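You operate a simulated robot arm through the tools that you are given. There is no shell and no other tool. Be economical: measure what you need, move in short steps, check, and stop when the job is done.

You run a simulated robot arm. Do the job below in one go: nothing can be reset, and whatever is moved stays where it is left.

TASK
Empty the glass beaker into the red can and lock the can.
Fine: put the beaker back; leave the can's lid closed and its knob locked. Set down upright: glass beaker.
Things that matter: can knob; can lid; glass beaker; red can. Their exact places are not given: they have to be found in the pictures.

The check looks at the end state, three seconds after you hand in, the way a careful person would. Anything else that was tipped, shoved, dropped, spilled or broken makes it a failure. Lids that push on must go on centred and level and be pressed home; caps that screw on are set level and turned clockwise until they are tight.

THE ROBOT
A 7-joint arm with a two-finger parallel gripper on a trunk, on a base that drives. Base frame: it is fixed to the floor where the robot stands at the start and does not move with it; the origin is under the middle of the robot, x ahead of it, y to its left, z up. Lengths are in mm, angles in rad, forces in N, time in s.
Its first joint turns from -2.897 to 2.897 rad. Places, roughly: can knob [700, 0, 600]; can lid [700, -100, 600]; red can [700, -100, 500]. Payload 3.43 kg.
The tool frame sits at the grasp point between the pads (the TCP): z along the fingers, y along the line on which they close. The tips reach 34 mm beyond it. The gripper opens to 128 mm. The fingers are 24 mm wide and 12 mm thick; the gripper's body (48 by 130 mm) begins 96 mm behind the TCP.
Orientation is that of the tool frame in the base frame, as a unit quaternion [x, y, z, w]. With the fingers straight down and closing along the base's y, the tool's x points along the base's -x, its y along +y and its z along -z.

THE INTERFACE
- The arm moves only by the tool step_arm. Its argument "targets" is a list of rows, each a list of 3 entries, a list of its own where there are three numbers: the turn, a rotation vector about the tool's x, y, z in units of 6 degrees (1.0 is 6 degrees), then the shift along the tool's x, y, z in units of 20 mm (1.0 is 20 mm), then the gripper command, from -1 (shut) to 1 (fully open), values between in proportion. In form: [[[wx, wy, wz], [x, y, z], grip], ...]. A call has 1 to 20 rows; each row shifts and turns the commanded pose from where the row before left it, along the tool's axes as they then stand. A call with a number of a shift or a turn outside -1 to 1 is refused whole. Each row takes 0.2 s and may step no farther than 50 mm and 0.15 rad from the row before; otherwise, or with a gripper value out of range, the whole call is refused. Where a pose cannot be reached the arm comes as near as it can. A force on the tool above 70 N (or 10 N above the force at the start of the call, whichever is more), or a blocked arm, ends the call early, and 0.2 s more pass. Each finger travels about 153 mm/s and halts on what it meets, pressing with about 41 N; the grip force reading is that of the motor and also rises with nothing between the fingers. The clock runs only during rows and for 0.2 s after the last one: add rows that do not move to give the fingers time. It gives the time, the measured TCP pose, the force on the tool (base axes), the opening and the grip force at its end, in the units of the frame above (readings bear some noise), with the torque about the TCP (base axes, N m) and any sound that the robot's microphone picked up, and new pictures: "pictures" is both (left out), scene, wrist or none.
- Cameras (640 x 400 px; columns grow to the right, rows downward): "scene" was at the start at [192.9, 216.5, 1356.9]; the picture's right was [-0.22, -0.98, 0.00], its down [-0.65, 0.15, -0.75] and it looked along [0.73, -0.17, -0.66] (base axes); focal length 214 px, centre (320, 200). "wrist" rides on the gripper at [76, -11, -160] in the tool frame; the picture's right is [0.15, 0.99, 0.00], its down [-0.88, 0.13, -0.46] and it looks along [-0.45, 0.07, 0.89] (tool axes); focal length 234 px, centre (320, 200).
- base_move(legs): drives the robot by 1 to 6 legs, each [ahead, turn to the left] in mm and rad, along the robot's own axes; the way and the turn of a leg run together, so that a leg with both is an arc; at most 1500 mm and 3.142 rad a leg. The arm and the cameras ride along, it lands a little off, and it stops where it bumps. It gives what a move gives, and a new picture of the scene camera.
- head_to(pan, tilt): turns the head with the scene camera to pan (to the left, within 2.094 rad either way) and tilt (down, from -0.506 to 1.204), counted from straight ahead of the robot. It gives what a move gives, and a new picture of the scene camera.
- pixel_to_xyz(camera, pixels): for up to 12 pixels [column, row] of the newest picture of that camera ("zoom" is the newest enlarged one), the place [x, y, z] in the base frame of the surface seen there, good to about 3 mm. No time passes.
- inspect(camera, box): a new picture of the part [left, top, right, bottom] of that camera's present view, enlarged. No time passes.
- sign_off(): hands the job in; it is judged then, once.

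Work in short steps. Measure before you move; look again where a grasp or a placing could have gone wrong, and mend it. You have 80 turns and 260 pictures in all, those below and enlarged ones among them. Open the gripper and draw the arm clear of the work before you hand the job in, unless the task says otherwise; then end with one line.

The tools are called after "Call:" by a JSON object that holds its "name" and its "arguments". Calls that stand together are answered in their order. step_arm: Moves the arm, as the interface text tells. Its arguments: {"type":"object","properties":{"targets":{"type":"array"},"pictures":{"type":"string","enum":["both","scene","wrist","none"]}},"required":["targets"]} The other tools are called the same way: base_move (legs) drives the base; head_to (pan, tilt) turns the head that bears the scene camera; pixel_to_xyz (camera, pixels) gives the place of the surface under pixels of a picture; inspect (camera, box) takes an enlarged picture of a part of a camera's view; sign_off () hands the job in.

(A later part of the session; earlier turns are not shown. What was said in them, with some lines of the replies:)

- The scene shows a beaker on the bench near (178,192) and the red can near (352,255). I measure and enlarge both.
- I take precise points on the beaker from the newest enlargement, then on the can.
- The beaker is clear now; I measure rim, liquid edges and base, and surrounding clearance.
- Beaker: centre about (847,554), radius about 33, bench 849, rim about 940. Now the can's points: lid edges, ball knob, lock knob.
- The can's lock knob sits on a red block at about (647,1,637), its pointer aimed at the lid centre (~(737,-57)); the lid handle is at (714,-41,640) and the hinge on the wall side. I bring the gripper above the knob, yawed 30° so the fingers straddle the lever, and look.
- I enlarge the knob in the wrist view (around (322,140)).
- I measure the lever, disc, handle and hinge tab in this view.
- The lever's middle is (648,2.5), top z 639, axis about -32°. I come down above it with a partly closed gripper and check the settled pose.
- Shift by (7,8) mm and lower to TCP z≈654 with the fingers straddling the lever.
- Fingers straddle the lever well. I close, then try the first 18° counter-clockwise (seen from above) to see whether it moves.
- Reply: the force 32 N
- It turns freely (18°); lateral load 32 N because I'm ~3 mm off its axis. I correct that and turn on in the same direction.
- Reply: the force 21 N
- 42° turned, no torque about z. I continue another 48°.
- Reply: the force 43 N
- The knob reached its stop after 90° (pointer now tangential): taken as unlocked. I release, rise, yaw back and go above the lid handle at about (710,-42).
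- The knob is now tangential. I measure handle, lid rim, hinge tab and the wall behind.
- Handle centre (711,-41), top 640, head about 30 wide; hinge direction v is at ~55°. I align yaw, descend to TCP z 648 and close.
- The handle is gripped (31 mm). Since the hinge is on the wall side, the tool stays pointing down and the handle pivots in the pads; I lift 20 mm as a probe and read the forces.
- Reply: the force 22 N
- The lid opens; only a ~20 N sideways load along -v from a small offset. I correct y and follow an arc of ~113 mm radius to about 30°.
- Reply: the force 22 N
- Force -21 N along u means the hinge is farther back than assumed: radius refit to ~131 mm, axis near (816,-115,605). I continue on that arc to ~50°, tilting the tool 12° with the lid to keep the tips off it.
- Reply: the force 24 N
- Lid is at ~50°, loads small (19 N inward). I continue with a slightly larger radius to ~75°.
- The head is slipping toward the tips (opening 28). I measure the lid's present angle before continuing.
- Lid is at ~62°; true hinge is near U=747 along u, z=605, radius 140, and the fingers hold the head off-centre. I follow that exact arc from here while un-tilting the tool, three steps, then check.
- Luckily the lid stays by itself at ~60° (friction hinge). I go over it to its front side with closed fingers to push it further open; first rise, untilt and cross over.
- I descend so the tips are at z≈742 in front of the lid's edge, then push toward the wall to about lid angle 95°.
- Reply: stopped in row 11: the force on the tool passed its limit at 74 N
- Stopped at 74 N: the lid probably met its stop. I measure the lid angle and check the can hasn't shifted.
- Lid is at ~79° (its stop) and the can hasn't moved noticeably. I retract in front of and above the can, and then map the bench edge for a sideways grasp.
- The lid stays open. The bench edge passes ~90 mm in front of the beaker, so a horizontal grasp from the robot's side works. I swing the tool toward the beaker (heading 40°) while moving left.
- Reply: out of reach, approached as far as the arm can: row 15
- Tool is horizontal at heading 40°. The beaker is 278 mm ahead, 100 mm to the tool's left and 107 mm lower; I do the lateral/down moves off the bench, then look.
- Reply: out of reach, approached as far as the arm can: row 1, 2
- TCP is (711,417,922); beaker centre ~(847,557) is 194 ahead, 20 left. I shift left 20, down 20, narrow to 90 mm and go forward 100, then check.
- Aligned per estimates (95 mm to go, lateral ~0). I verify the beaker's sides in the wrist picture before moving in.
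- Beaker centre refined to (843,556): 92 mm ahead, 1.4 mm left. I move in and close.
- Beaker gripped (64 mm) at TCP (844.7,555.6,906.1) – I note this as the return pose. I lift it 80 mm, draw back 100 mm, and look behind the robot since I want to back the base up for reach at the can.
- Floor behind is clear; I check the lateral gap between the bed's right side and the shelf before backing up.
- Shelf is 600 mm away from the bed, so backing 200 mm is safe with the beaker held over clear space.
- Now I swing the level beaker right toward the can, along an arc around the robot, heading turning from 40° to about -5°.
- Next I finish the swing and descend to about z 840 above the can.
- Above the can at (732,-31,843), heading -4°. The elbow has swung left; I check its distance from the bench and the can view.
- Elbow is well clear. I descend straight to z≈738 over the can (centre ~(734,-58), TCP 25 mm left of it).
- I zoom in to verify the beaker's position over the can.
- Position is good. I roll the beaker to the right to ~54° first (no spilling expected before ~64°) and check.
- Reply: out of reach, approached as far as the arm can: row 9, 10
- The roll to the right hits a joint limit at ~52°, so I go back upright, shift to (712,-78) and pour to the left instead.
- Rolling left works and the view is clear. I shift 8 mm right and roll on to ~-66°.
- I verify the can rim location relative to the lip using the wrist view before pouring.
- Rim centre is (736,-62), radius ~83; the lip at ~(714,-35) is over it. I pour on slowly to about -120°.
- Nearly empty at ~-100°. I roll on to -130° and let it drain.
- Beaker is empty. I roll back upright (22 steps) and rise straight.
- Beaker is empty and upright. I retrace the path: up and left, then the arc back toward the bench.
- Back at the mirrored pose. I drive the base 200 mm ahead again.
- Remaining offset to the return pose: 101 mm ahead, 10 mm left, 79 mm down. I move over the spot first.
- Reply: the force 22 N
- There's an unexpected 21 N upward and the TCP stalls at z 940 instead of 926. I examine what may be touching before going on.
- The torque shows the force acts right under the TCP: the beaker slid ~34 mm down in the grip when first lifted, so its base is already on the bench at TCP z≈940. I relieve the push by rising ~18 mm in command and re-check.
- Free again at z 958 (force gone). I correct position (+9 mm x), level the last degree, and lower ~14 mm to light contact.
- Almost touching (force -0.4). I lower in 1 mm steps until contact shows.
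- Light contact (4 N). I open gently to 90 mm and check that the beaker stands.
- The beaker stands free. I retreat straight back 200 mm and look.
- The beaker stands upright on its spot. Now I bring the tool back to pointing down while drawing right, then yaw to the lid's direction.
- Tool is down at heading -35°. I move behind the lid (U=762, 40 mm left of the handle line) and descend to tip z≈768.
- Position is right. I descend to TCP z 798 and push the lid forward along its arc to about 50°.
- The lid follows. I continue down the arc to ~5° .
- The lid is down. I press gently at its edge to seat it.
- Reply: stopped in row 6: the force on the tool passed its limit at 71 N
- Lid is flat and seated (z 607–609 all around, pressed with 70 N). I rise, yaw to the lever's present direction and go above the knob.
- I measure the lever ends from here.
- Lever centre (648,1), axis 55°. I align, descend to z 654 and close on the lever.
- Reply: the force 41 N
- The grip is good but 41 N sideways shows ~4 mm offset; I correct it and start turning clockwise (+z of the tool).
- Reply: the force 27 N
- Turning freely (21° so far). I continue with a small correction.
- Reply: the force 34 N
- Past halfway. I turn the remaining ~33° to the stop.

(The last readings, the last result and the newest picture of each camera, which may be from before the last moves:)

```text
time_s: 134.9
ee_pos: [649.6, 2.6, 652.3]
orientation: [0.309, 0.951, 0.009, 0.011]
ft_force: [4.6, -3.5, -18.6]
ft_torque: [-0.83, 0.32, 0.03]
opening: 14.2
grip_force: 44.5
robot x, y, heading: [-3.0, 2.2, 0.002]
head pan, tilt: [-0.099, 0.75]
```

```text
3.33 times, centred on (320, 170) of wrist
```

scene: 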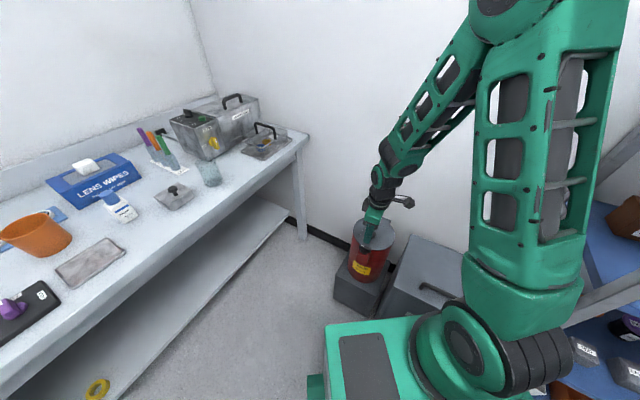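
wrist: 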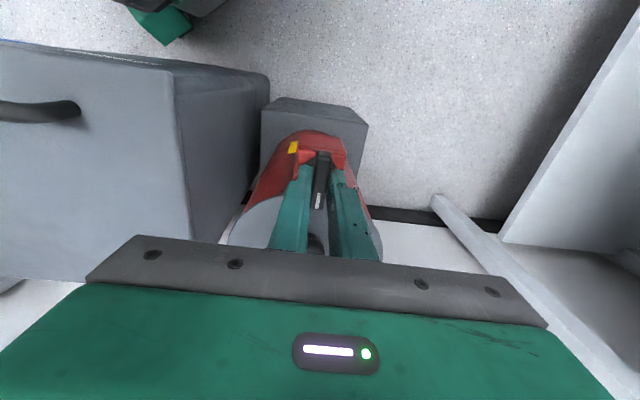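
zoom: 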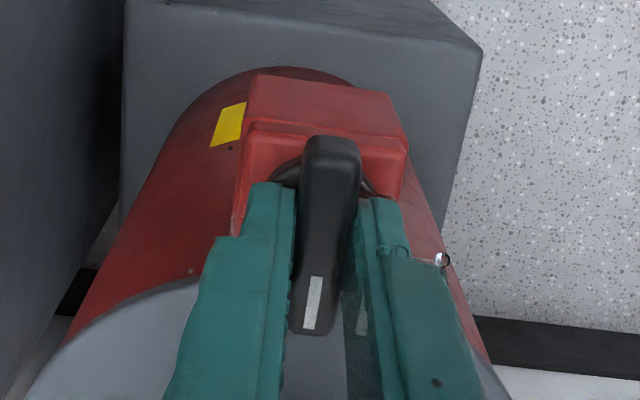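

The lever points at the lid again (-36°), no stop torque yet. I nudge 4° further to feel for the stop.

Call:
{"name": "step_arm", "arguments": {"targets": [[[0, 0, 0.4], [0, 0, 0], -1], [[0, 0, 0.4], [0, 0, 0], -1], [[0, 0, 0], [0, 0, 0], -1]], "pictures": "none"}}

```text
time_s: 135.7
ee_pos: [648.2, 2.0, 652.8]
orientation: [0.349, 0.937, 0.008, 0.011]
ft_force: [0.3, -6.0, -19.3]
ft_torque: [-0.85, 0.51, 1.2]
opening: 15.4
grip_force: 44.6
robot x, y, heading: [-0.9, -1.3, 0.001]
head pan, tilt: [-0.099, 0.75]
```

Torque 1.2 N·m: the stop is reached, the can is locked. I release, rise and inspect.

Call:
{"name": "step_arm", "arguments": {"targets": [[[0, 0, -0.6], [0, 0, 0], -1], [[0, 0, 0], [0, 0, 0], 0], [[0, 0, 0], [0, 0, 0], 0], [[0, 0, 0], [0, 0, -1], 0], [[0, 0, 0], [0, 0, -1], 0], [[0, 0, 0], [0, 0, -1], 0], [[0, 0, 0], [0, 0, -1], 0], [[0, 0, 0], [0, 0, -1], 0], [[0, 0, 0], [0, 0, -1], 0], [[0, 0, 0], [0, 0, -1], 0], [[0, 0, 0], [0, 0, -1], 0], [[0, 0, 0], [0, 0, -1], 0], [[0, 0, 0], [0, 0, -1], 0], [[0, 0, 0], [0, 0, 0], 0]], "pictures": "both"}}

Call:
{"name": "inspect", "arguments": {"camera": "wrist", "box": [250, 80, 370, 200]}}

Call:
{"name": "inspect", "arguments": {"camera": "scene", "box": [330, 180, 420, 310]}}

Call:
{"name": "inspect", "arguments": {"camera": "scene", "box": [160, 130, 260, 220]}}

```text
time_s: 138.7
ee_pos: [643.2, 0.6, 854.2]
orientation: [0.319, 0.948, 0.009, 0.012]
ft_force: [-1.0, -0.4, 0.7]
ft_torque: [0.0, -0.02, 0.01]
opening: 64.2
grip_force: 0.1
robot x, y, heading: [-2.5, -5.7, 0.002]
head pan, tilt: [-0.099, 0.75]
```

scene: 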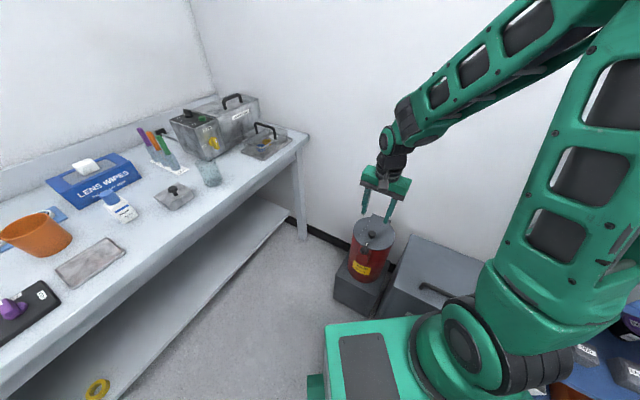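
wrist: 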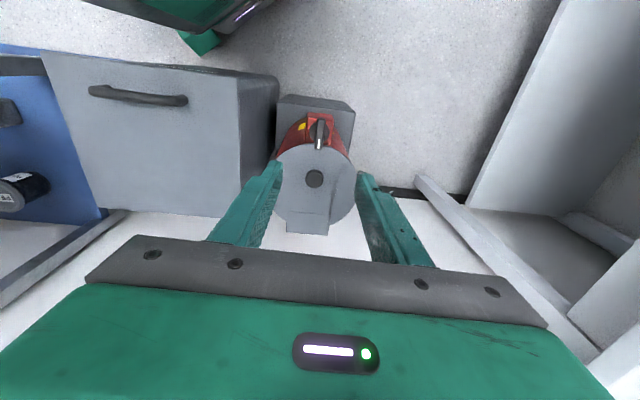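

```text
3.33 times, centred on (310, 140) of wrist
```

zoom: 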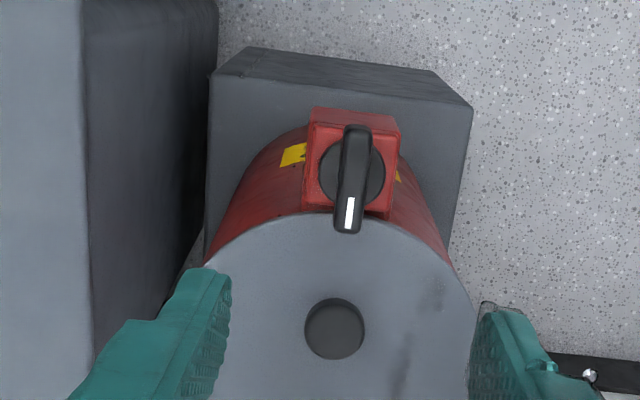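

```text
3.08 times, centred on (375, 245) of scene
```

zoom: 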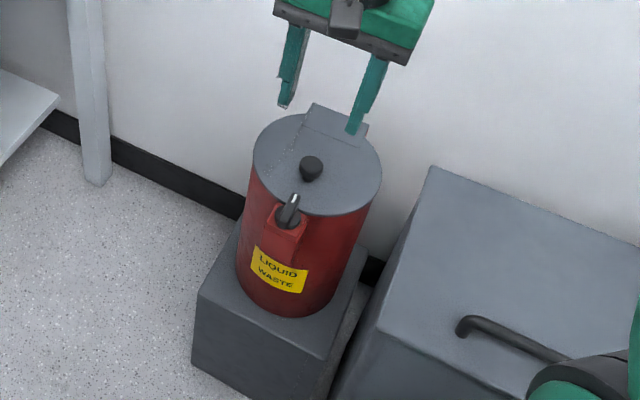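

```text
4.44 times, centred on (210, 175) of scene
```

zoom: 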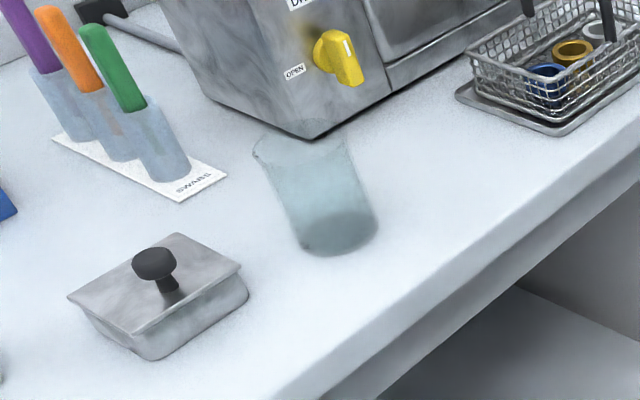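

The beaker is empty and upright on its spot, the lid lies flat, the lever is back at its locked stop, and the open gripper is clear of the can. I hand in.

Call:
{"name": "sign_off", "arguments": {}}

```text
The job is handed in.
```

The beaker is emptied into the red can and stands upright back on its spot on the bench; the can's lid is closed and its knob is turned to the locked stop.
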